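You operate a simulated robot arm through the tools that you are given. There is no shell and no other tool.

You run a simulated robot arm. Do the job below in one go: nothing can be reset, and whatever is moved stays where it is left.

JOB
Press the pane at A and B, then lift it.
Fine: hold each press till its lamp lights and let it up; leave the turntable at B; lift with the grey switch.
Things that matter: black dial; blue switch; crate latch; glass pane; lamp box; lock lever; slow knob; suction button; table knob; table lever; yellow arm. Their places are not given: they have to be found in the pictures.

The check looks at the end state, three seconds after you hand in, the way a careful person would. Anything else that was tipped, shoved, dropped, spilled or broken makes it a failure.

ROBOT AND FRAMES
A 7-joint arm with a two-finger parallel gripper, fixed in place. Base frame: the origin is at the foot of the arm, x ahead of it, y to its left, z up. Lengths are in mm, angles in rad, forces in N, time in s.
With the tool pointing down near the work surface it reaches from about 100 to 640 mm from the base axis. Its first joint turns from -1.152 to 1.152 rad. Payload 1.57 kg.
The tool frame sits at the grasp point between the pads (the TCP): z along the fingers, y along the line on which they close. The tips reach 30 mm beyond it. The gripper opens to 80 mm. The fingers are 17 mm wide and 12 mm thick; the gripper's body (40 by 82 mm) begins 80 mm behind the TCP.
Orientation is that of the tool frame in the base frame, as a unit quaternion [w, x, y, z]. With the fingers straight down and closing along the base's y, the tool's x points along the base's -x, its y along +y and its z along -z.

CONTROLS
- The arm moves only by the tool play_rows. Its arguments are lists of equal length, an entry for each row: "xyz": the shift along the tool's x, y, z in mm, a list of three; "dr": the turn, a rotation vector about the tool's x, y, z in degrees, a list of three. In form: {"xyz": [[tx, ty, tz], ...], "dr": [[wx, wy, wz], ...]}. A call has 1 to 20 rows; each row shifts and turns the commanded pose from where the row before left it, along the tool's axes as they then stand. "jaw" is the finger opening in mm, from 0 to 80, set as the call begins (left out, the last holds). Rows are played at 5 a second. More than 50 mm and 0.15 rad between two rows, or a gripper value outside its range, and nothing of the call is played. Where a pose cannot be reached the arm comes as near as it can. A force on the tool above 90 N (or 10 N above the force at the start of the call, whichever is more), or a blocked arm, ends the call early, and 0.2 s more pass. Each finger travels about 72 mm/s and halts on what it meets, pressing with about 29 N; the grip force reading is that of the motor and also rises with nothing between the fingers. The clock runs only during rows and for 0.2 s after the last one: add rows that do not move to give the fingers time. It gives the time, the measured TCP pose, the force on the tool (base axes), the opening and the grip force at its end, in the units of the frame above (readings bear some noise), with the torque about the TCP (base axes, N m) and any sound that the robot's microphone picked up.
- Cameras (640 x 400 px; columns grow to the right, rows downward): "scene" is fixed at [54.4, 426.9, 1433.7]; the picture's right is [-0.81, -0.59, 0.00], its down [-0.29, 0.39, -0.87] and it looks along [0.51, -0.71, -0.49] (base axes); focal length 296 px, centre (320, 200). "wrist" rides on the gripper at [72, -7, -122] in the tool frame; the picture's right is [0.09, 1.00, 0.00], its down [-0.84, 0.08, -0.54] and it looks along [-0.54, 0.05, 0.84] (tool axes); focal length 238 px, centre (320, 200).
- camera(camera): a new picture of that camera. It takes no simulated time.
- probe_pixels(camera, pixels): for up to 12 pixels [column, row] of the newest picture of that camera ("zoom" is the newest enlarged one), the place [x, y, z] in the base frame of the surface seen there, good to about 2 mm. It takes no simulated time.
- zoom(camera, box): a new picture of the part [left, top, right, bottom] of that camera's present view, enlarged. It takes no simulated time.
- hand_in(): hands the job in; it is judged then, once.

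Leave the gripper open and the arm clear of the work at the hand-in unless told otherwise.

The tools are called after "Call:" by a JSON object that holds its "op" and its "data". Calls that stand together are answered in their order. play_rows: Moves the arm, as the interface text tells. Its arguments: {"type":"object","properties":{"xyz":{"type":"array"},"dr":{"type":"array"},"jaw":{"type":"number"}},"required":["xyz","dr"]} The other tools are called the same way: camera (camera) takes a picture; probe_pixels (camera, pixels) gives the place of the surface under pixels of a picture; zoom (camera, box) takes an enlarged picture of a part of a camera's view; hand_in () hands the job in.

At the start:

```text
clock: 0.0
eef_pos: [379.2, 87.8, 1195.3]
tcp_rot: [-0.001, 0.0, 1.0, 0.0]
force: [0.2, -0.2, 0.2]
moment: [0.01, 0.01, 0.03]
finger_gap: 79.8
grip_force: 0.0
```

scene: 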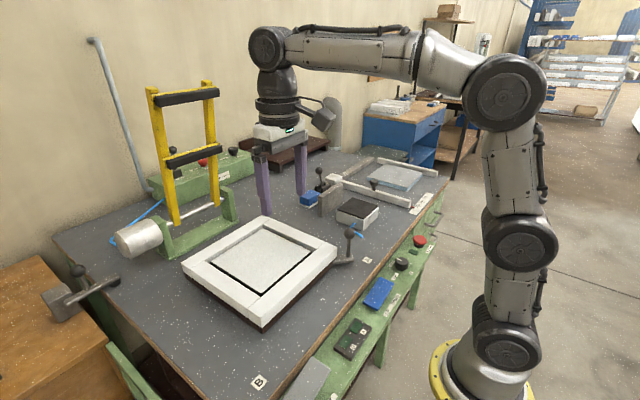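
wrist: 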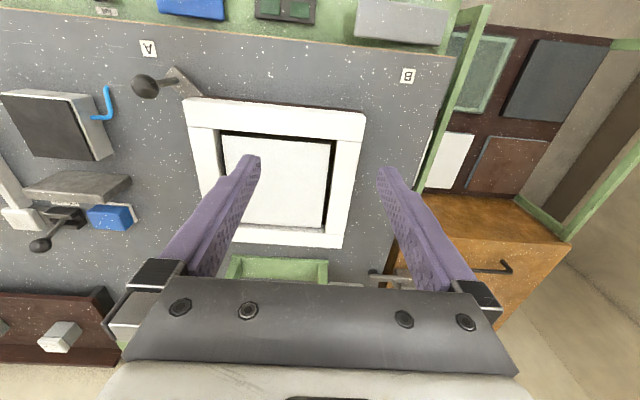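

I see a workbench with a white-framed turntable, a yellow arm, a green rail with switches and a glass pane at the far end. I'll take close-up views to find each part.

Call:
{"op": "zoom", "data": {"camera": "scene", "box": [280, 140, 460, 252]}}

Call:
{"op": "zoom", "data": {"camera": "scene", "box": [260, 220, 460, 345]}}

Call:
{"op": "zoom", "data": {"camera": "scene", "box": [220, 290, 396, 400]}}

Call:
{"op": "zoom", "data": {"camera": "scene", "box": [100, 80, 276, 190]}}

Call:
{"op": "zoom", "data": {"camera": "scene", "box": [20, 170, 260, 320]}}

```text
3.56 times, centred on (370, 196) of scene
```

zoom: 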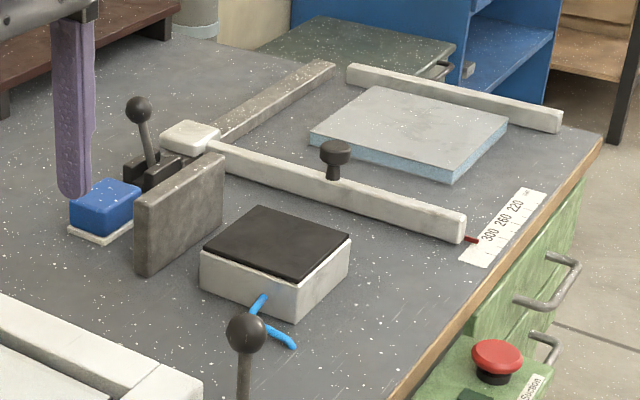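

```text
3.20 times, centred on (360, 282) of scene
```

zoom: 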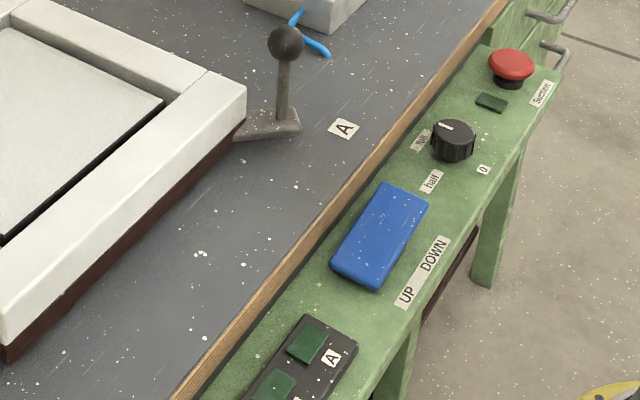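

```text
3.64 times, centred on (308, 345) of scene
```

zoom: 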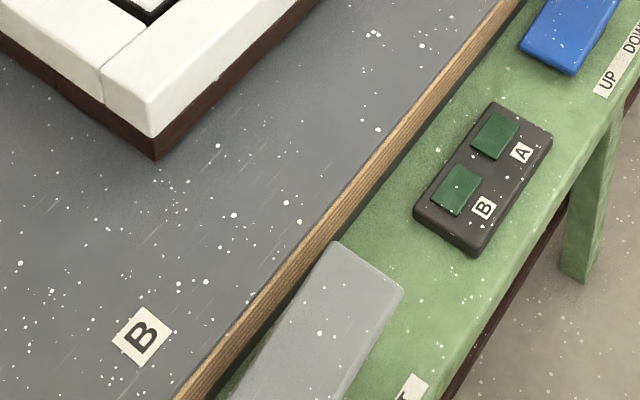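

```text
3.64 times, centred on (188, 135) of scene
```

zoom: 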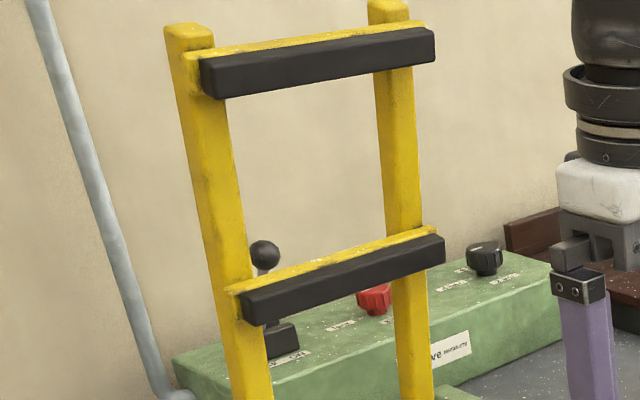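

```text
2.67 times, centred on (140, 245) of scene
```

zoom: 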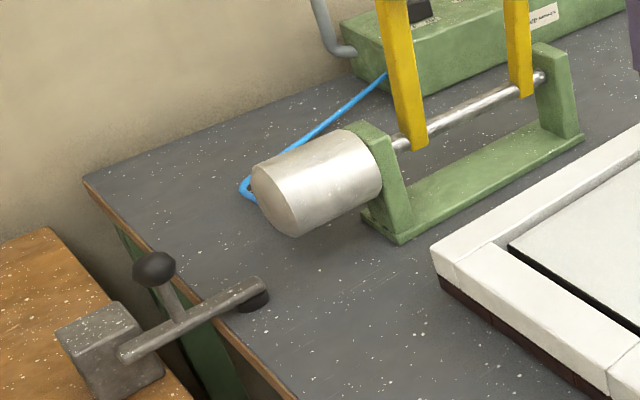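

I'll zoom tighter to read the labels, and zoom into the wrist view as well.

Call:
{"op": "zoom", "data": {"camera": "scene", "box": [140, 140, 260, 215]}}

Call:
{"op": "zoom", "data": {"camera": "scene", "box": [380, 220, 460, 270]}}

Call:
{"op": "zoom", "data": {"camera": "scene", "box": [256, 350, 336, 400]}}

Call:
{"op": "zoom", "data": {"camera": "scene", "box": [176, 205, 346, 330]}}

Call:
{"op": "zoom", "data": {"camera": "wrist", "box": [80, 0, 480, 250]}}

Call:
{"op": "zoom", "data": {"camera": "wrist", "box": [0, 150, 200, 400]}}

Call:
{"op": "probe_pixels", "data": {"camera": "scene", "pixels": [[258, 381], [368, 260], [265, 255], [230, 240], [260, 220], [330, 250], [349, 230], [380, 292], [353, 340], [419, 240], [401, 263], [300, 380]]}}

Call:
{"op": "probe_pixels", "data": {"camera": "scene", "pixels": [[185, 97], [190, 157], [155, 95], [395, 178], [374, 182], [357, 213], [310, 198], [319, 171], [75, 270], [62, 300], [203, 163], [234, 152]]}}

```text
5.33 times, centred on (200, 178) of scene
```

zoom: 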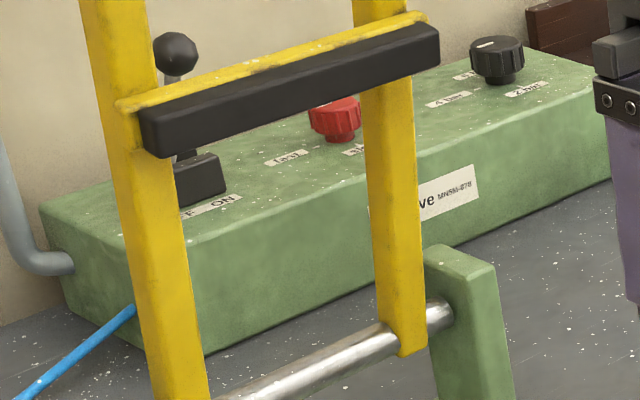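

```text
8.00 times, centred on (420, 245) of scene
```

zoom: 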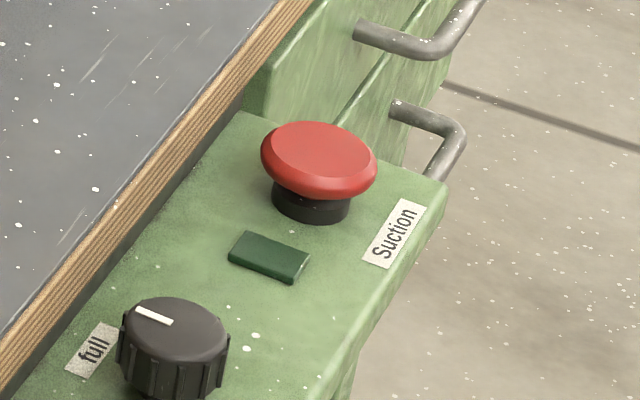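

```text
8.00 times, centred on (296, 375) of scene
```

zoom: 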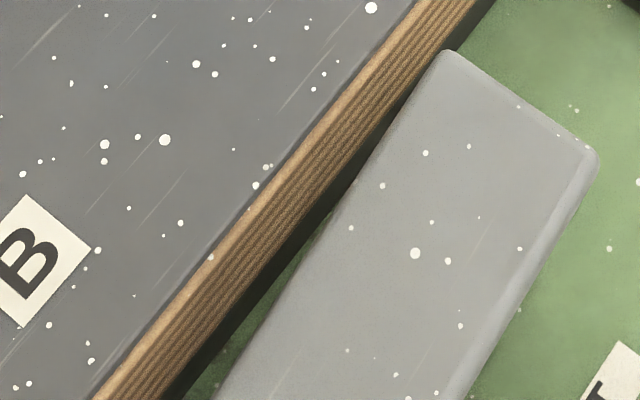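

```text
3.20 times, centred on (261, 268) of scene
```

zoom: 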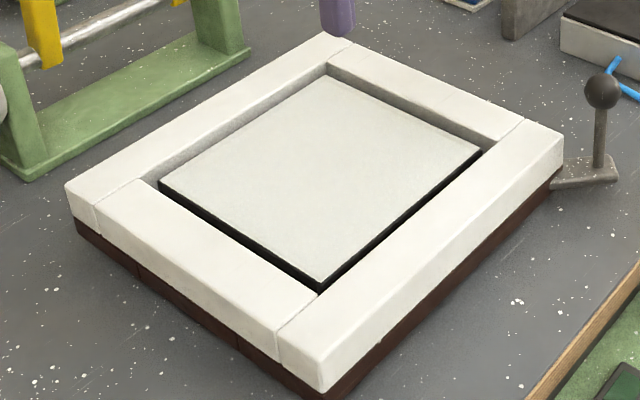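

```text
1.60 times, centred on (280, 125) of wrist
```

zoom: 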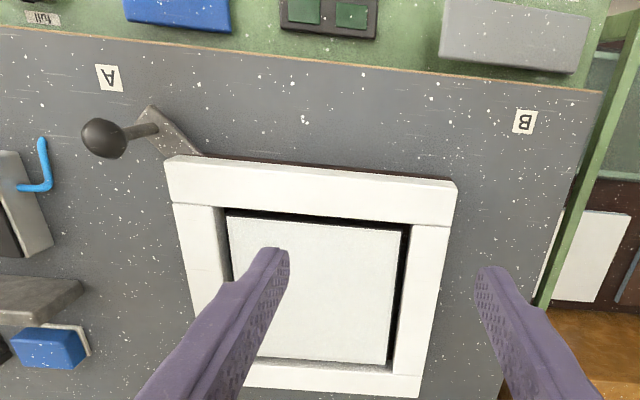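

```text
1.60 times, centred on (100, 275) of wrist
```

zoom: 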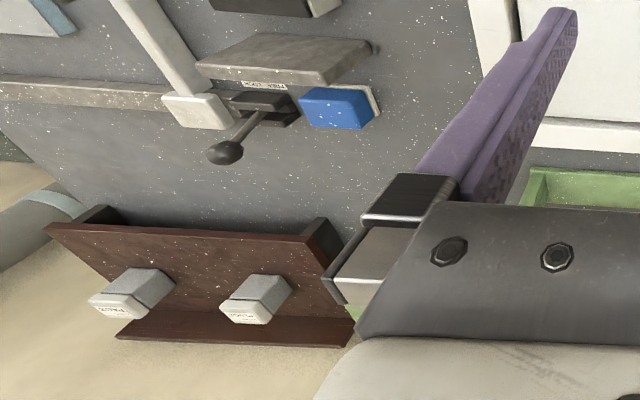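

```text
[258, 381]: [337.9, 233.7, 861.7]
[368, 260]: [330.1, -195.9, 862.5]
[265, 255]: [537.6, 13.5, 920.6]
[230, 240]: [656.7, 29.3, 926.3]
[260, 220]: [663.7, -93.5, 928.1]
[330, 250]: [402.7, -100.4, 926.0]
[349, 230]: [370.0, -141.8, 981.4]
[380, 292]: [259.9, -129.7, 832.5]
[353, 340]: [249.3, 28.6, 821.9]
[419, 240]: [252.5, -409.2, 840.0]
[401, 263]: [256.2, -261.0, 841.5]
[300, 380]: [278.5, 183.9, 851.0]
```

```text
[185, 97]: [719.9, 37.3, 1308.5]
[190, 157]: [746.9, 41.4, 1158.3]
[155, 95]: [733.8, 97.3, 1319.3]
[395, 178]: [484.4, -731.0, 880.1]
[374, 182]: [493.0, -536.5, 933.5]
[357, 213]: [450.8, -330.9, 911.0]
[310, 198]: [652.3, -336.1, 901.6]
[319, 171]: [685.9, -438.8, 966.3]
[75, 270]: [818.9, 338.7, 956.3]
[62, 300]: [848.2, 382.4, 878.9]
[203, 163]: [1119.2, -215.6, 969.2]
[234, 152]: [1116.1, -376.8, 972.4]
```

The turntable sits around (540, 13). Its lever is at the A mark (330, -196), and the B mark is at (338, 234). The operator rail runs along x≈255. I'll move the wrist camera toward -y at height to inspect the dial, suction button and lock lever.

Call:
{"op": "play_rows", "data": {"xyz": [[5, -40, 0], [5, -40, 0], [5, -40, 0], [5, -40, 0], [5, -40, 0], [5, -40, 0], [5, -40, 0], [5, -40, 0]], "dr": [[0, 0, 0], [0, 0, 0], [0, 0, 0], [0, 0, 0], [0, 0, 0], [0, 0, 0], [0, 0, 0], [0, 0, 0]]}}

Call:
{"op": "camera", "data": {"camera": "wrist"}}

Call:
{"op": "camera", "data": {"camera": "scene"}}

```text
clock: 1.8
eef_pos: [336.3, -233.6, 1196.9]
tcp_rot: [0.001, 0.0, 1.0, 0.0]
force: [-0.3, -0.2, 0.1]
moment: [0.06, -0.02, -0.01]
finger_gap: 79.9
grip_force: 0.0
```

```text
taken
```

wrist: 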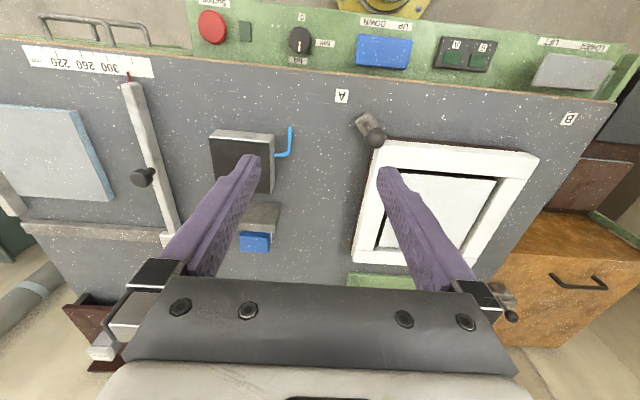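

```text
taken
```

scene: 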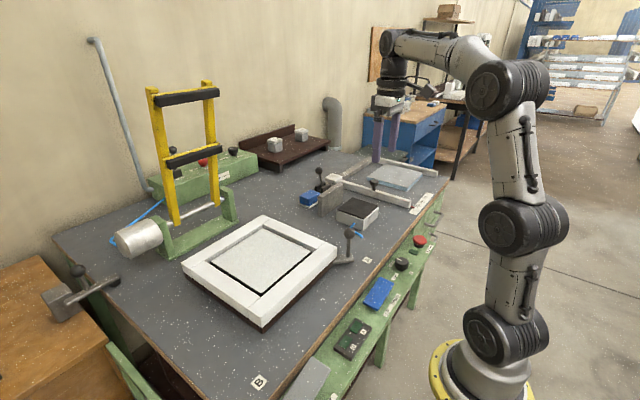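

Now the whole rail shows along the top of the wrist view. I'll zoom in on it and on the stop and lock area.

Call:
{"op": "zoom", "data": {"camera": "wrist", "box": [180, 0, 420, 150]}}

Call:
{"op": "zoom", "data": {"camera": "wrist", "box": [260, 15, 360, 77]}}

Call:
{"op": "zoom", "data": {"camera": "wrist", "box": [400, 20, 640, 170]}}

Call:
{"op": "zoom", "data": {"camera": "wrist", "box": [0, 20, 300, 270]}}

Call:
{"op": "zoom", "data": {"camera": "scene", "box": [260, 150, 420, 250]}}

Call:
{"op": "zoom", "data": {"camera": "scene", "box": [20, 240, 160, 328]}}

```text
2.67 times, centred on (300, 75) of wrist
```

zoom: 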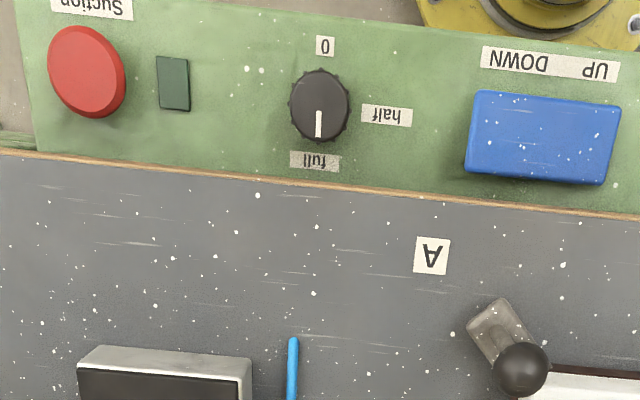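

```text
6.40 times, centred on (310, 46) of wrist
```

zoom: 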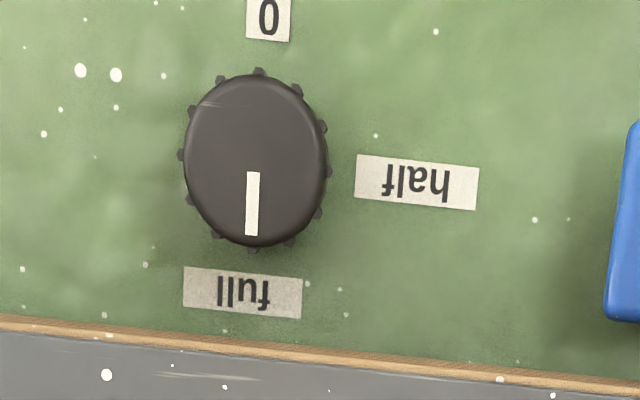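

```text
2.67 times, centred on (520, 95) of wrist
```

zoom: 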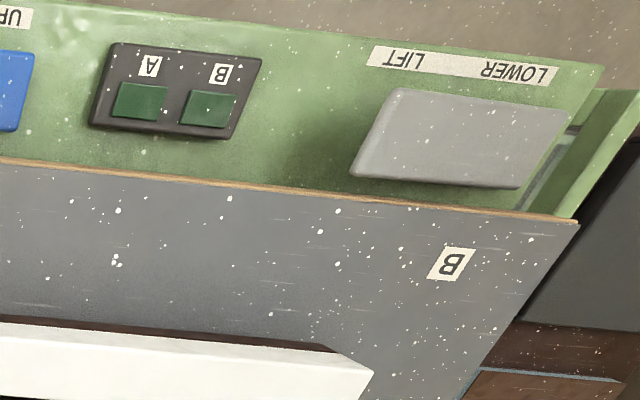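

```text
1.60 times, centred on (150, 145) of wrist
```

zoom: 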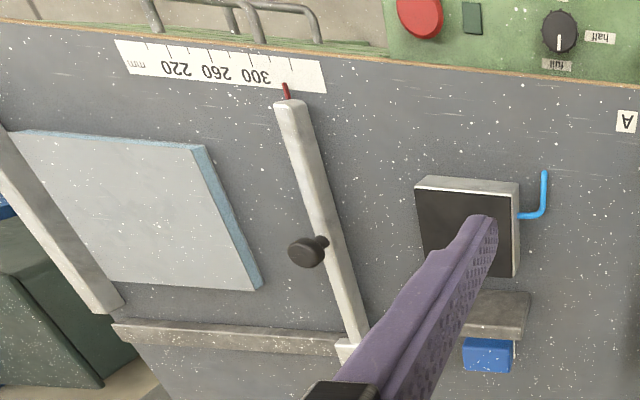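

```text
4.00 times, centred on (340, 200) of scene
```

zoom: 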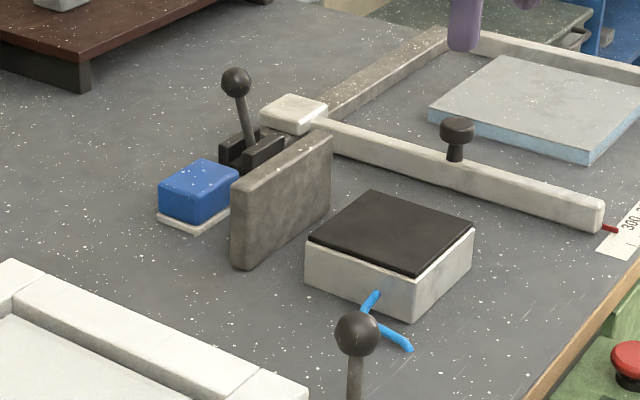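

```text
4.55 times, centred on (90, 284) of scene
```

zoom: 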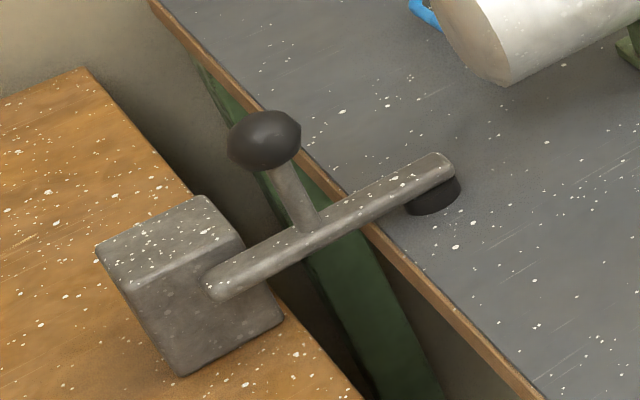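

The dial points at "full". The blue switch is UP/DOWN, the grey switch is LIFT/LOWER and the suction lamp is dark. Next I'll move the camera forward and up to read the FREE/LOCK lever and the back panel labels.

Call:
{"op": "play_rows", "data": {"xyz": [[-30, -25, 0], [-30, -25, 0], [-30, -25, 0], [-30, -25, 0], [-20, 0, 0]], "dr": [[0, 0, 0], [0, 0, 0], [0, 0, 0], [0, 0, 0], [0, 0, 0]]}}

Call:
{"op": "camera", "data": {"camera": "wrist"}}

Call:
{"op": "zoom", "data": {"camera": "wrist", "box": [160, 80, 480, 280]}}

```text
clock: 3.0
eef_pos: [446.8, -308.6, 1176.8]
tcp_rot: [0.0, 0.0, 1.0, 0.0]
force: [-0.6, 0.7, 0.5]
moment: [0.01, 0.0, 0.01]
finger_gap: 79.8
grip_force: 0.1
out of reach, approached as far as the arm can: row 4, 5
```

```text
taken
```

wrist: 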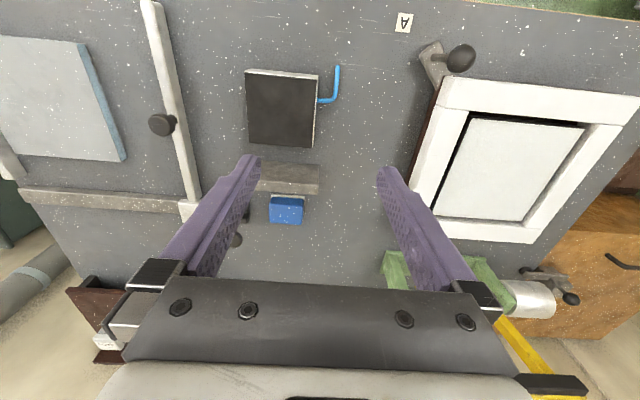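

```text
2.00 times, centred on (320, 180) of wrist
```

zoom: 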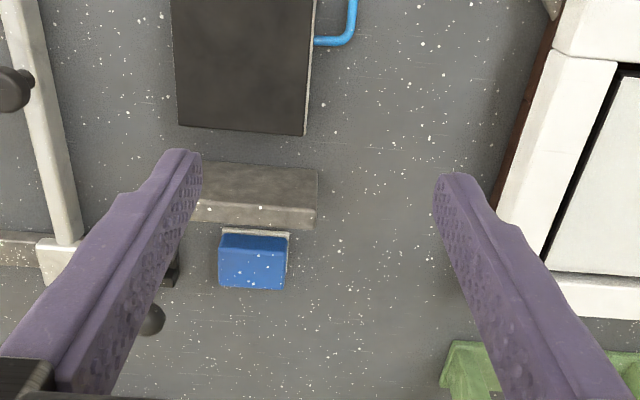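

The arm is at its reach limit here. I'll back up, centre on y≈-430, and tilt the camera forward to see the lock lever and its label.

Call:
{"op": "play_rows", "data": {"xyz": [[40, -25, 0], [40, -25, 0], [30, -25, 0], [0, -25, 0], [0, -15, 0], [0, 0, 0]], "dr": [[0, 0, 0], [0, -6, 0], [0, -6, 0], [0, -6, 0], [0, -6, 0], [0, 0, 0]]}}

Call:
{"op": "camera", "data": {"camera": "wrist"}}

Call:
{"op": "zoom", "data": {"camera": "wrist", "box": [200, 60, 440, 210]}}

Call:
{"op": "zoom", "data": {"camera": "wrist", "box": [380, 130, 640, 300]}}

```text
clock: 4.4
eef_pos: [340.1, -425.0, 1172.2]
tcp_rot: [0.209, -0.001, 0.978, 0.0]
force: [1.0, 0.1, 0.2]
moment: [-0.01, -0.01, 0.03]
finger_gap: 80.0
grip_force: 0.1
```

```text
taken
```

wrist: 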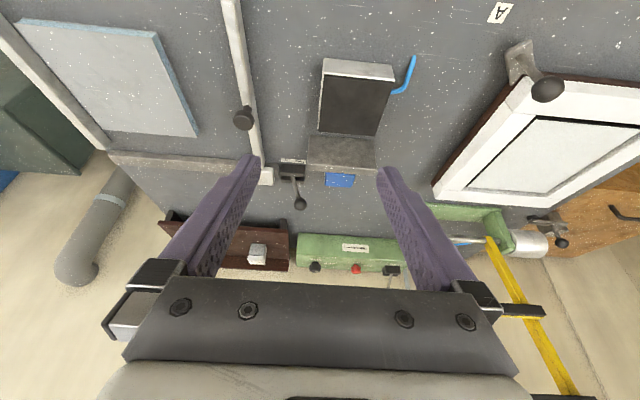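

```text
2.67 times, centred on (320, 135) of wrist
```

zoom: 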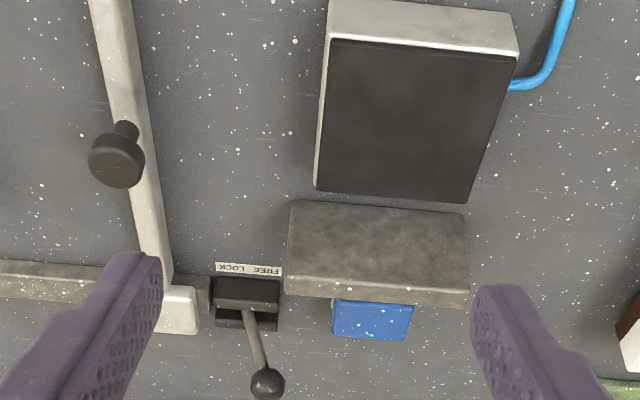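

```text
2.35 times, centred on (510, 215) of wrist
```

zoom: 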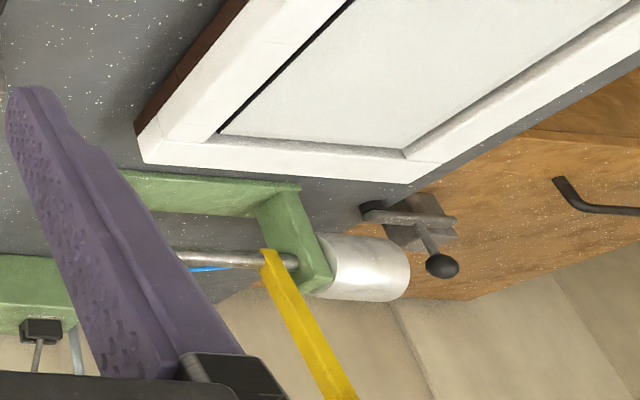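

I can see the FREE/LOCK label and the back panel. I'll zoom tighter on both and on the frame.

Call:
{"op": "zoom", "data": {"camera": "wrist", "box": [265, 145, 325, 215]}}

Call:
{"op": "zoom", "data": {"camera": "wrist", "box": [290, 225, 410, 285]}}

Call:
{"op": "zoom", "data": {"camera": "wrist", "box": [420, 20, 640, 230]}}

Call:
{"op": "probe_pixels", "data": {"camera": "wrist", "pixels": [[299, 203], [292, 172], [546, 90], [520, 62], [530, 85], [437, 197], [545, 205], [580, 140], [500, 170], [150, 75], [350, 110], [562, 242]]}}

```text
5.71 times, centred on (295, 180) of wrist
```

zoom: 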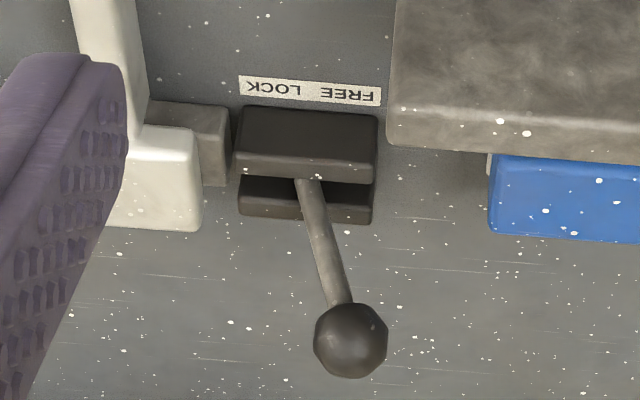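

```text
5.33 times, centred on (350, 255) of wrist
```

zoom: 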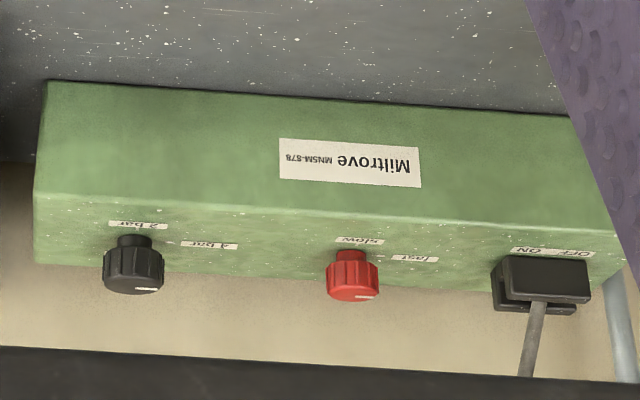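

```text
1.90 times, centred on (530, 125) of wrist
```

zoom: 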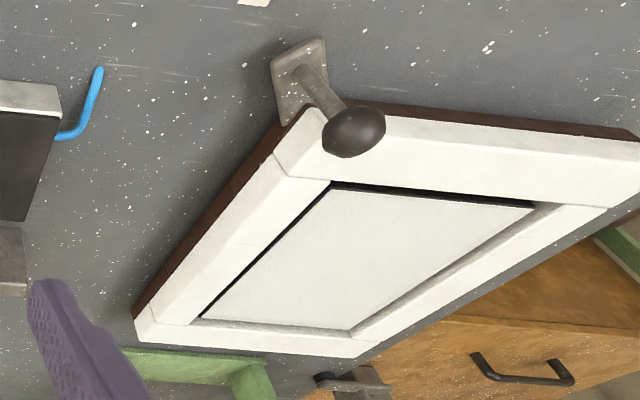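

```text
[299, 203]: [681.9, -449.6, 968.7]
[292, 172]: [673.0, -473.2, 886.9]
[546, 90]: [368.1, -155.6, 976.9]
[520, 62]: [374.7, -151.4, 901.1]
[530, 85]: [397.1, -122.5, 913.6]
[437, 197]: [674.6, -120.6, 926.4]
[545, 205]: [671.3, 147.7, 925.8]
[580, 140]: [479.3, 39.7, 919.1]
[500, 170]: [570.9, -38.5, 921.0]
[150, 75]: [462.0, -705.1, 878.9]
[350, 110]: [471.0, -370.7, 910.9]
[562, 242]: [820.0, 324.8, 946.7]
```

The lock lever reads FREE. The back panel shows 2/4 bar, slow/fast and OFF/ON, all out of reach. The frame is about 277 mm square, centred near (535, 13), with the pane at z≈920. Next I'll measure the yellow arm, hinge, latch tip and switches.

Call:
{"op": "camera", "data": {"camera": "scene"}}

Call:
{"op": "probe_pixels", "data": {"camera": "scene", "pixels": [[157, 100], [217, 92], [166, 162], [219, 150], [175, 222], [214, 205], [118, 279], [108, 287], [80, 268], [235, 205], [170, 255], [130, 245]]}}

Call:
{"op": "probe_pixels", "data": {"camera": "scene", "pixels": [[388, 281], [371, 306], [392, 285], [365, 303], [316, 362], [328, 370], [285, 398], [347, 328], [359, 322], [350, 258], [346, 240], [338, 262]]}}

Call:
{"op": "zoom", "data": {"camera": "scene", "box": [310, 220, 370, 270]}}

Call:
{"op": "zoom", "data": {"camera": "scene", "box": [350, 270, 410, 320]}}

```text
taken
```

scene: 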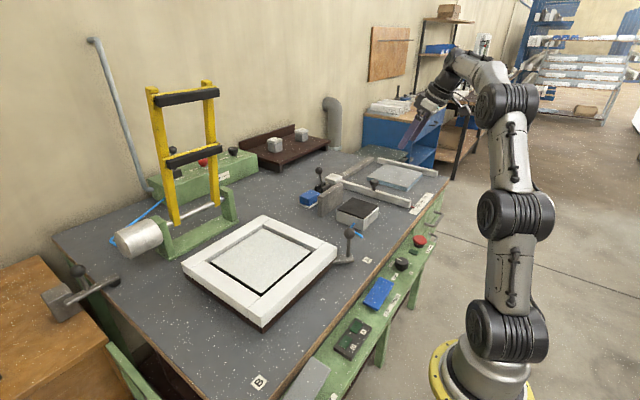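

```text
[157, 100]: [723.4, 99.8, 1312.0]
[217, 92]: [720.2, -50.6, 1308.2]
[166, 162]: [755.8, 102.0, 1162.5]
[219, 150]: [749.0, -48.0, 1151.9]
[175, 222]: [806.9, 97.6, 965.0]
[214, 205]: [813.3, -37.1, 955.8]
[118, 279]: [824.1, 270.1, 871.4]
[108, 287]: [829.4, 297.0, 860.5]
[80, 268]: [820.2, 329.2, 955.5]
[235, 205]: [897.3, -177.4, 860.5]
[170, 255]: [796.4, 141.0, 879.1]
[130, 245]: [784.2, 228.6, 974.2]
```

```text
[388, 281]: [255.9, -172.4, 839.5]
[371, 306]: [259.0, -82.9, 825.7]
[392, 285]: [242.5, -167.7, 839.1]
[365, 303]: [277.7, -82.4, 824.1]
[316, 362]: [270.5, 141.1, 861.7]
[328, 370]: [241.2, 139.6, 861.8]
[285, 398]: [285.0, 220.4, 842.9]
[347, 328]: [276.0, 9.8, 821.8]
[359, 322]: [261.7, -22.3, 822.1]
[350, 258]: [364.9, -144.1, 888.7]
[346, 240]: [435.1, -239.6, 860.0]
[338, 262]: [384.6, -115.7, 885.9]
```

```text
8.00 times, centred on (340, 245) of scene
```

zoom: 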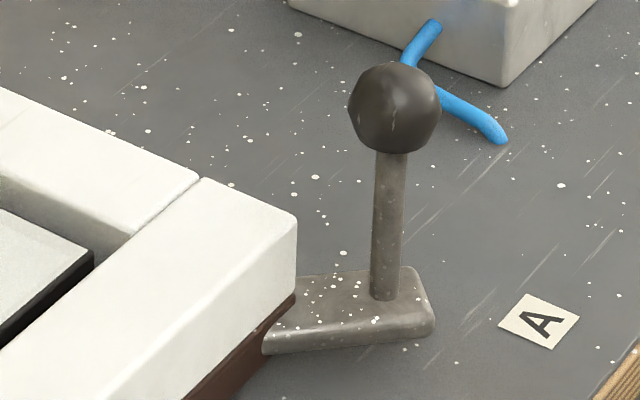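

```text
8.00 times, centred on (380, 295) of scene
```

zoom: 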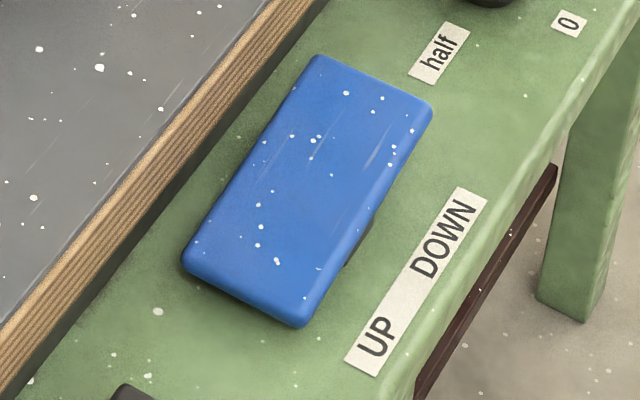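

The blue rocker is tilted to UP: its DOWN end (y≈-170) sits at z≈840 and its UP end at ≈825. The grey rocker is at LOWER, with its LIFT end (y≈140) raised to 862. In the down position the yellow arm's bars should land on the pane inside the frame. I'll straighten the tool, close the jaws and move above the DOWN end of the blue switch.

Call:
{"op": "play_rows", "data": {"xyz": [[0, 0, 0], [0, 0, 0], [0, 0, 0], [0, 0, 0], [14, 45, 0], [14, 45, 0], [14, 45, 0], [14, 45, 0], [14, 45, 0], [14, 35, 0], [0, 0, 0]], "dr": [[0, 6, 0], [0, 6, 0], [0, 6, 0], [0, 6, 0], [0, 0, 0], [0, 0, 0], [0, 0, 0], [0, 0, 0], [0, 0, 0], [0, 0, 0], [0, 0, 0]], "jaw": 0}}

```text
clock: 6.8
eef_pos: [255.6, -165.1, 1172.8]
tcp_rot: [0.0, 0.0, 1.0, 0.0]
force: [-0.2, 0.1, -0.1]
moment: [0.02, -0.01, 0.02]
finger_gap: 0.0
grip_force: 21.1
```

The tool is straight and over the DOWN end. I'll descend to about 20 mm above it.

Call:
{"op": "play_rows", "data": {"xyz": [[0, 0, 45], [0, 0, 45], [0, 0, 45], [0, 0, 45], [0, 0, 45], [0, 0, 45], [0, 0, 15], [0, 0, 0]], "dr": [[0, 0, 0], [0, 0, 0], [0, 0, 0], [0, 0, 0], [0, 0, 0], [0, 0, 0], [0, 0, 0], [0, 0, 0]]}}

Call:
{"op": "camera", "data": {"camera": "scene"}}

Call:
{"op": "camera", "data": {"camera": "wrist"}}

```text
clock: 8.6
eef_pos: [254.5, -163.6, 886.0]
tcp_rot: [0.0, -0.001, 1.0, 0.0]
force: [0.0, 0.1, -1.0]
moment: [-0.01, 0.0, 0.01]
finger_gap: 0.0
grip_force: 21.4
```

```text
taken
```

scene: 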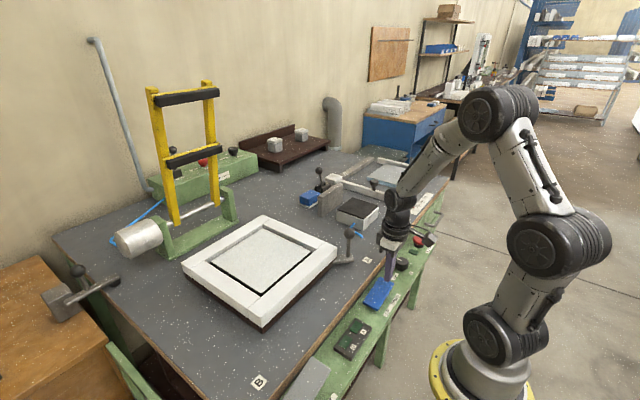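

```text
taken
```

wrist: 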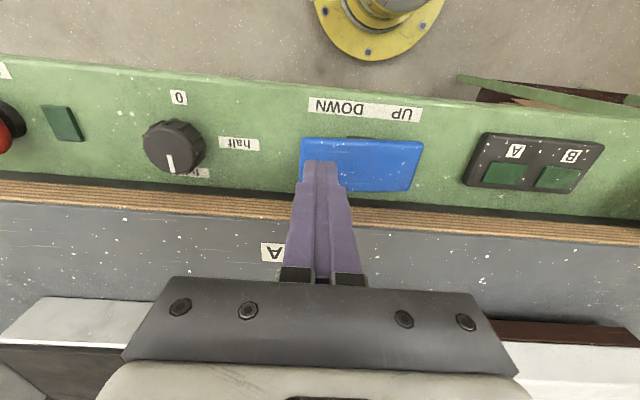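

The closed fingertips are over the DOWN end, and both lamps show in this wrist view. I'll press down in small steps.

Call:
{"op": "play_rows", "data": {"xyz": [[0, 0, 5], [0, 0, 5], [0, 0, 5], [0, 0, 4], [0, 0, 4], [0, 0, 4], [0, 0, 3]], "dr": [[0, 0, 0], [0, 0, 0], [0, 0, 0], [0, 0, 0], [0, 0, 0], [0, 0, 0], [0, 0, 0]]}}

Call:
{"op": "camera", "data": {"camera": "scene"}}

Call:
{"op": "camera", "data": {"camera": "wrist"}}

```text
clock: 10.2
eef_pos: [254.7, -166.6, 858.9]
tcp_rot: [0.0, 0.0, 1.0, -0.001]
force: [-9.2, 5.8, 30.7]
moment: [0.52, 0.25, 0.1]
finger_gap: 0.1
grip_force: 21.2
```

```text
taken
```

scene: 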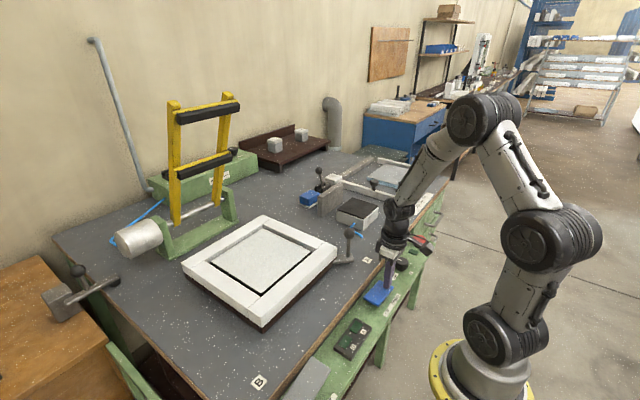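

```text
taken
```

wrist: 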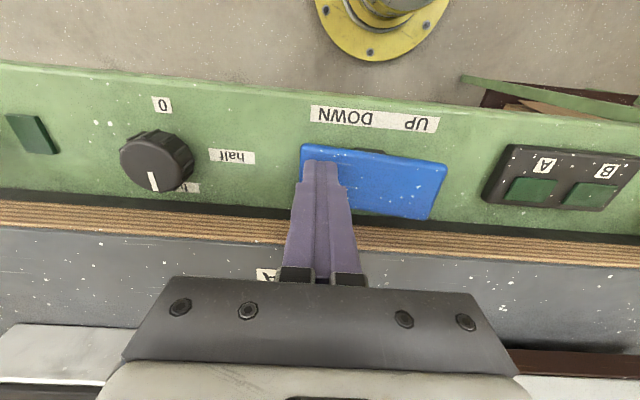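

The rocker tipped and the yellow arm is coming down. I'll hold still for 2 s and look again.

Call:
{"op": "play_rows", "data": {"xyz": [[0, 0, 0], [0, 0, 0], [0, 0, 0], [0, 0, 0], [0, 0, 0], [0, 0, 0], [0, 0, 0], [0, 0, 0], [0, 0, 0]], "dr": [[0, 0, 0], [0, 0, 0], [0, 0, 0], [0, 0, 0], [0, 0, 0], [0, 0, 0], [0, 0, 0], [0, 0, 0], [0, 0, 0]]}}

Call:
{"op": "camera", "data": {"camera": "scene"}}

Call:
{"op": "camera", "data": {"camera": "wrist"}}

```text
clock: 12.2
eef_pos: [256.0, -166.0, 857.3]
tcp_rot: [0.002, -0.001, 1.0, -0.001]
force: [-12.1, 0.2, 46.3]
moment: [0.49, 0.34, 0.11]
finger_gap: 0.0
grip_force: 21.3
```

```text
taken
```

scene: 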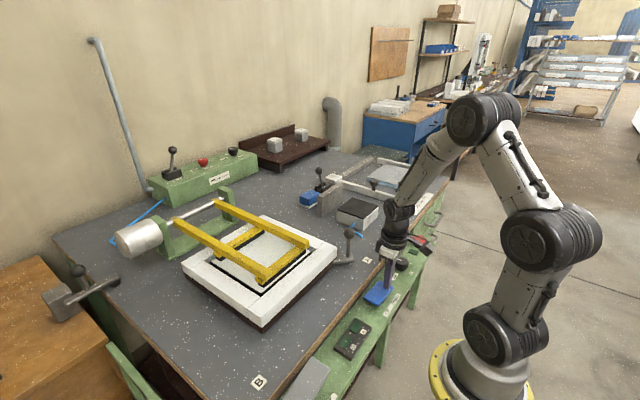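

```text
taken
```

wrist: 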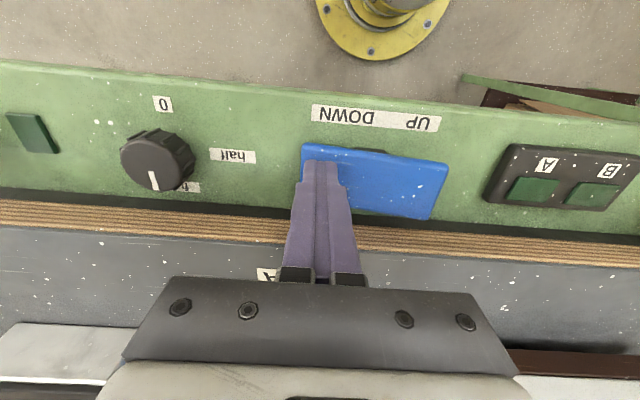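

The arm is nearly or fully down on the pane and the lamps are still dark. I'll keep holding.

Call:
{"op": "play_rows", "data": {"xyz": [[0, 0, 0], [0, 0, 0], [0, 0, 0], [0, 0, 0], [0, 0, 0], [0, 0, 0], [0, 0, 0], [0, 0, 0], [0, 0, 0]], "dr": [[0, 0, 0], [0, 0, 0], [0, 0, 0], [0, 0, 0], [0, 0, 0], [0, 0, 0], [0, 0, 0], [0, 0, 0], [0, 0, 0]]}}

Call:
{"op": "camera", "data": {"camera": "scene"}}

Call:
{"op": "zoom", "data": {"camera": "scene", "box": [320, 300, 400, 370]}}

Call:
{"op": "zoom", "data": {"camera": "scene", "box": [160, 190, 350, 330]}}

Call:
{"op": "camera", "data": {"camera": "wrist"}}

```text
clock: 14.2
eef_pos: [256.1, -166.1, 858.0]
tcp_rot: [0.001, 0.0, 1.0, -0.001]
force: [-6.6, -4.0, 40.1]
moment: [0.29, 0.22, 0.07]
finger_gap: 0.2
grip_force: 21.6
```

```text
taken
```

scene: 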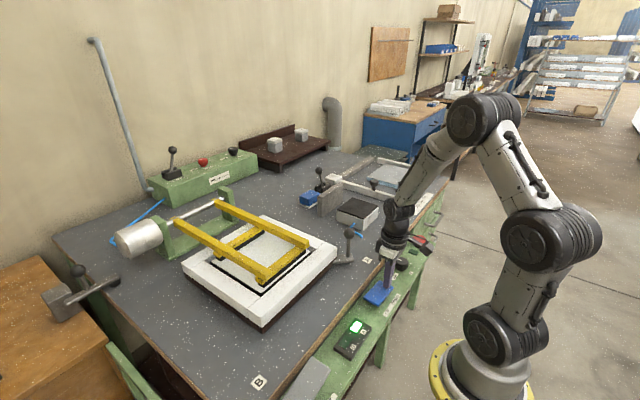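

```text
5.71 times, centred on (360, 335) of scene
```

zoom: 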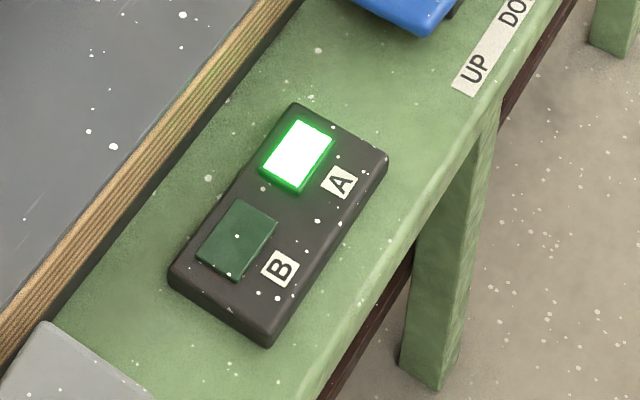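

```text
2.86 times, centred on (255, 260) of scene
```

zoom: 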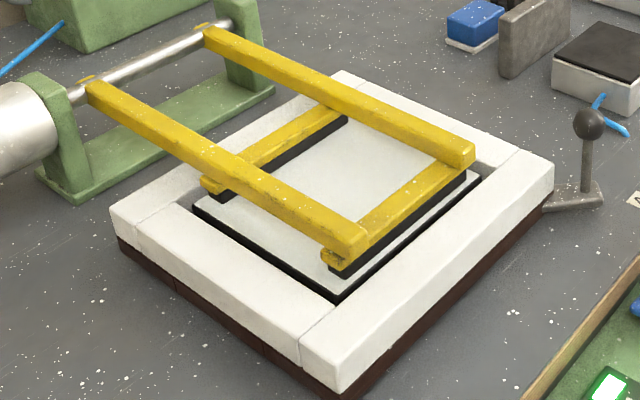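

```text
taken
```

wrist: 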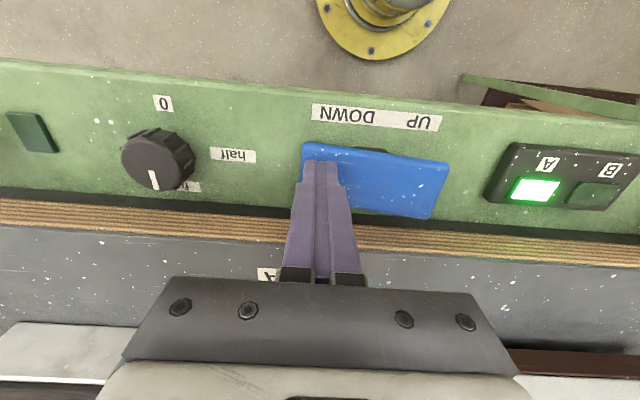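

Lamp A is lit. I'll let the press up now: raise, move to the UP end (y≈-90) and press it.

Call:
{"op": "play_rows", "data": {"xyz": [[0, 0, -30], [0, 38, 0], [0, 38, 0], [0, 0, 6], [0, 0, 6], [0, 0, 6], [0, 0, 5], [0, 0, 4], [0, 0, 3], [0, 0, 0]], "dr": [[0, 0, 0], [0, 0, 0], [0, 0, 0], [0, 0, 0], [0, 0, 0], [0, 0, 0], [0, 0, 0], [0, 0, 0], [0, 0, 0], [0, 0, 0]]}}

Call:
{"op": "camera", "data": {"camera": "scene"}}

Call:
{"op": "camera", "data": {"camera": "wrist"}}

```text
clock: 16.4
eef_pos: [256.3, -89.9, 859.2]
tcp_rot: [0.001, 0.0, 1.0, 0.0]
force: [-5.3, 2.1, 17.3]
moment: [-0.12, 0.18, -0.09]
finger_gap: 0.0
grip_force: 21.7
```

```text
taken
```

scene: 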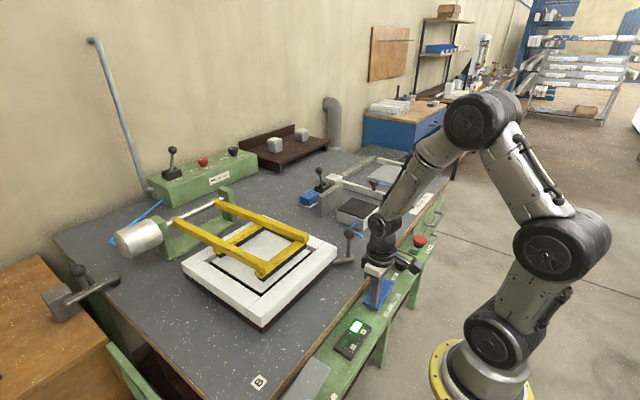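

```text
taken
```

wrist: 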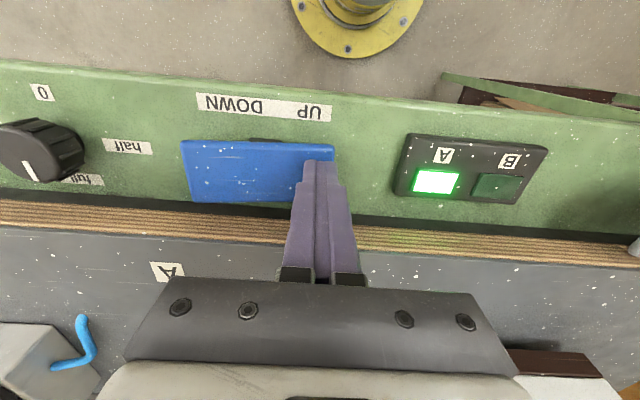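

The arm seems to be starting up. I'll push 2 mm more to seat the rocker and wait 2 s.

Call:
{"op": "play_rows", "data": {"xyz": [[0, 0, 2], [0, 0, 0], [0, 0, 0], [0, 0, 0], [0, 0, 0], [0, 0, 0], [0, 0, 0], [0, 0, 0], [0, 0, 0]], "dr": [[0, 0, 0], [0, 0, 0], [0, 0, 0], [0, 0, 0], [0, 0, 0], [0, 0, 0], [0, 0, 0], [0, 0, 0], [0, 0, 0]]}}

Call:
{"op": "camera", "data": {"camera": "scene"}}

```text
clock: 18.4
eef_pos: [256.7, -88.5, 857.6]
tcp_rot: [0.002, 0.0, 1.0, -0.001]
force: [-12.9, 11.9, 64.1]
moment: [-0.33, 0.45, -0.16]
finger_gap: 0.0
grip_force: 21.5
```

```text
taken
```

scene: 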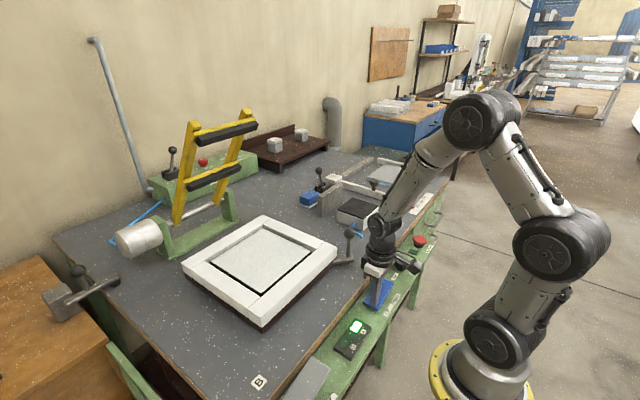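

The press is going back up. Next I'll raise the gripper, move above the turntable lever's ball near (367, -150, 973), turn the tool so the fingers close along the ball's path, and open the jaws.

Call:
{"op": "play_rows", "data": {"xyz": [[0, 0, -45], [0, 0, -45], [0, 0, -45], [0, 0, -45], [0, 0, -45], [-37, -20, 0], [-37, -20, 0], [-37, -20, 0], [0, 0, 0], [0, 0, 0], [0, 0, 0], [0, 0, 0], [0, 0, 0], [0, 0, 0], [0, 0, 0]], "dr": [[0, 0, 0], [0, 0, 0], [0, 0, 0], [0, 0, 0], [0, 0, 0], [0, 0, 0], [0, 0, 0], [0, 0, 0], [0, 0, -7.5], [0, 0, -7.5], [0, 0, -7.5], [0, 0, -7.5], [0, 0, -7.5], [0, 0, -7.5], [0, 0, 0]], "jaw": 70}}

Call:
{"op": "camera", "data": {"camera": "scene"}}

Call:
{"op": "camera", "data": {"camera": "wrist"}}

```text
clock: 21.6
eef_pos: [366.1, -150.4, 1080.2]
tcp_rot: [0.0, -0.384, 0.923, 0.0]
force: [0.1, 0.2, -0.2]
moment: [0.0, 0.01, 0.01]
finger_gap: 70.1
grip_force: 0.1
```

```text
taken
```

scene: 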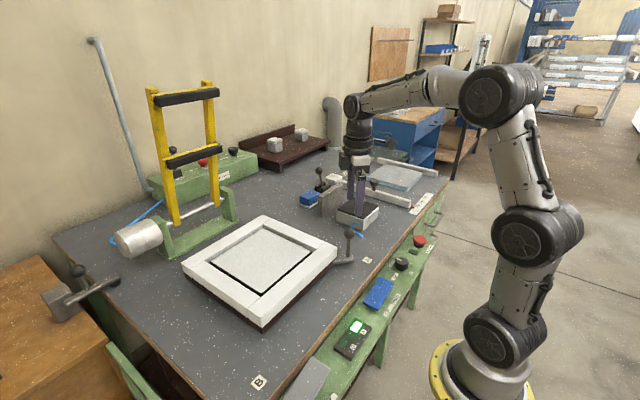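

```text
taken
```

wrist: 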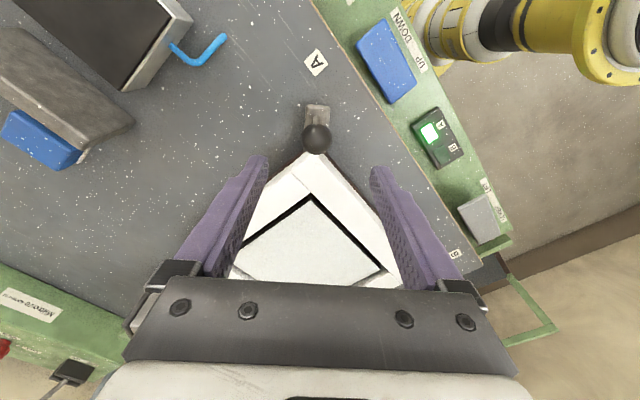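

The press is fully up. The ball shows at about (317, 137) in the wrist view, close to straight below the TCP. I'll probe it for its exact centre.

Call:
{"op": "probe_pixels", "data": {"camera": "wrist", "pixels": [[317, 137], [305, 137], [329, 137], [317, 126], [317, 149], [317, 108], [311, 200], [390, 272], [243, 275]]}}

Call:
{"op": "zoom", "data": {"camera": "wrist", "box": [270, 90, 370, 170]}}

```text
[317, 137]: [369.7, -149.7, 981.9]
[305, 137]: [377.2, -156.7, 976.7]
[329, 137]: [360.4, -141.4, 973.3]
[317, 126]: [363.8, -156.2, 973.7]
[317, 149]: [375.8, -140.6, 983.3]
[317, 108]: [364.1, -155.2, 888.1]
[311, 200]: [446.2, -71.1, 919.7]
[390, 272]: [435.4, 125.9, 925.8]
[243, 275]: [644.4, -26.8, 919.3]
```

```text
5.00 times, centred on (320, 130) of wrist
```

zoom: 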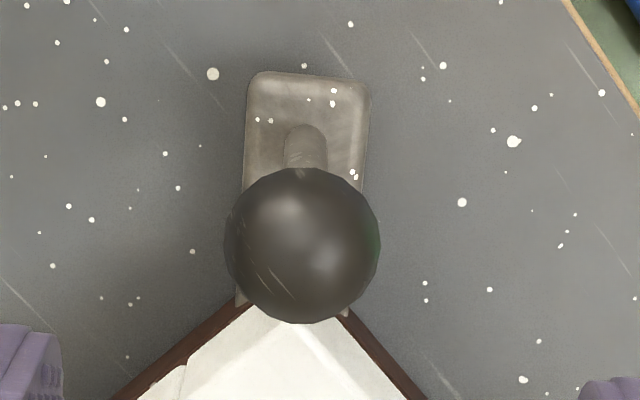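

The ball is 30 mm across, centred near (371.5, -147, 968), with the turning radius about 229 mm. I'll centre on it, go down, and close on it.

Call:
{"op": "play_rows", "data": {"xyz": [[-5, -2.5, 0], [0, 0, 40], [0, 0, 40], [0, 0, 20], [0, 0, 11], [0, 0, 0]], "dr": [[0, 0, 0], [0, 0, 0], [0, 0, 0], [0, 0, 0], [0, 0, 0], [0, 0, 0]]}}

Call:
{"op": "camera", "data": {"camera": "wrist"}}

Call:
{"op": "zoom", "data": {"camera": "scene", "box": [300, 180, 400, 260]}}

```text
clock: 23.0
eef_pos: [371.0, -147.9, 969.6]
tcp_rot: [0.0, -0.383, 0.924, 0.001]
force: [-0.6, 0.1, 0.5]
moment: [0.0, 0.02, 0.02]
finger_gap: 69.9
grip_force: 0.1
```

```text
taken
```

wrist: 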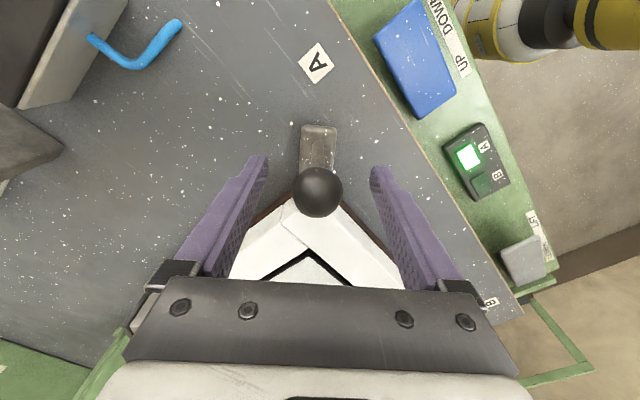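

```text
5.00 times, centred on (350, 220) of scene
```

zoom: 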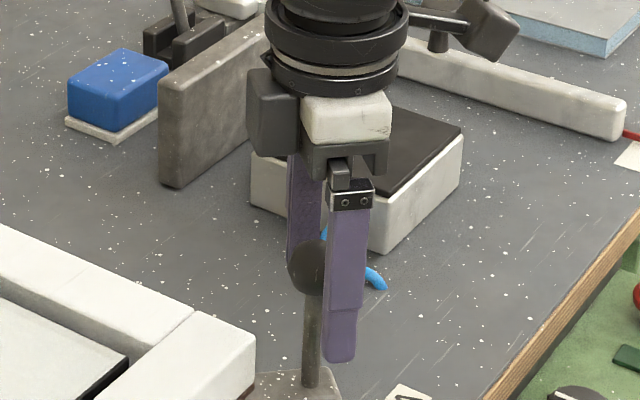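

The ball sits between the pads at (317, 191), 2 mm to the left of centre. I'll shift 2 mm and close.

Call:
{"op": "play_rows", "data": {"xyz": [[0, -2, 0], [0, 0, 0], [0, 0, 0], [0, 0, 0], [0, 0, 0]], "dr": [[0, 0, 0], [0, 0, 0], [0, 0, 0], [0, 0, 0], [0, 0, 0]], "jaw": 20}}

```text
clock: 24.2
eef_pos: [373.3, -148.7, 968.3]
tcp_rot: [0.0, -0.382, 0.924, 0.0]
force: [-3.5, 4.5, 0.1]
moment: [0.27, -0.12, -0.03]
finger_gap: 31.4
grip_force: 40.1
```

I have a firm grip on the ball at 31 mm. I'll swing along the arc toward B, slowly, the first half of the way.

Call:
{"op": "play_rows", "data": {"xyz": [[-0.7, 18, 0], [-0.7, 18, 0], [-0.7, 18, 0], [-0.7, 18, 0], [-0.7, 18, 0], [-0.7, 18, 0], [-0.7, 18, 0], [-0.7, 18, 0], [-0.7, 18, 0], [-0.7, 18, 0]], "dr": [[0, 0, 4.5], [0, 0, 4.5], [0, 0, 4.5], [0, 0, 4.5], [0, 0, 4.5], [0, 0, 4.5], [0, 0, 4.5], [0, 0, 4.5], [0, 0, 4.5], [0, 0, 4.5]]}}

Call:
{"op": "camera", "data": {"camera": "scene"}}

Call:
{"op": "camera", "data": {"camera": "wrist"}}

```text
clock: 26.4
eef_pos: [303.8, 13.8, 967.6]
tcp_rot: [-0.004, 0.001, 1.0, 0.0]
force: [-16.6, 0.3, 8.6]
moment: [0.15, 0.12, 0.18]
finger_gap: 31.2
grip_force: 40.5
```

```text
taken
```

scene: 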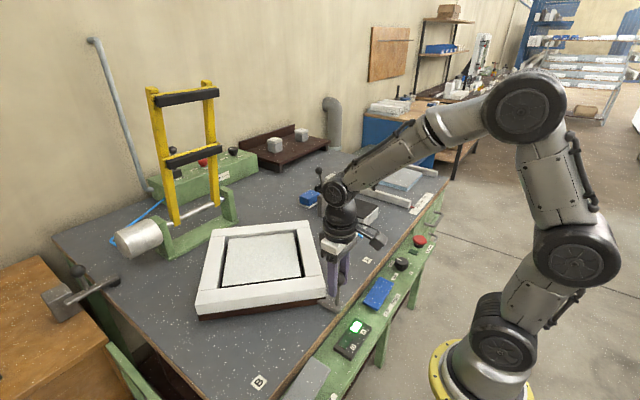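

```text
taken
```

wrist: 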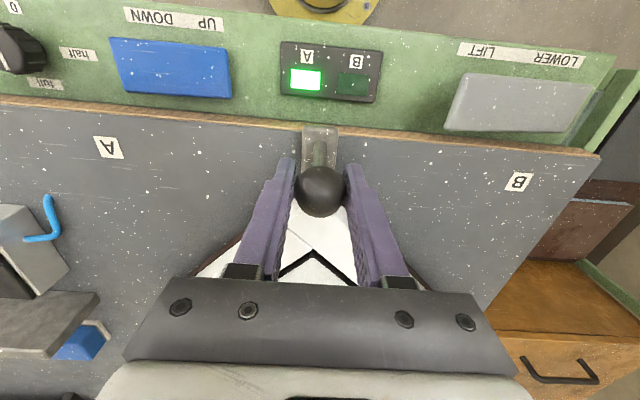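

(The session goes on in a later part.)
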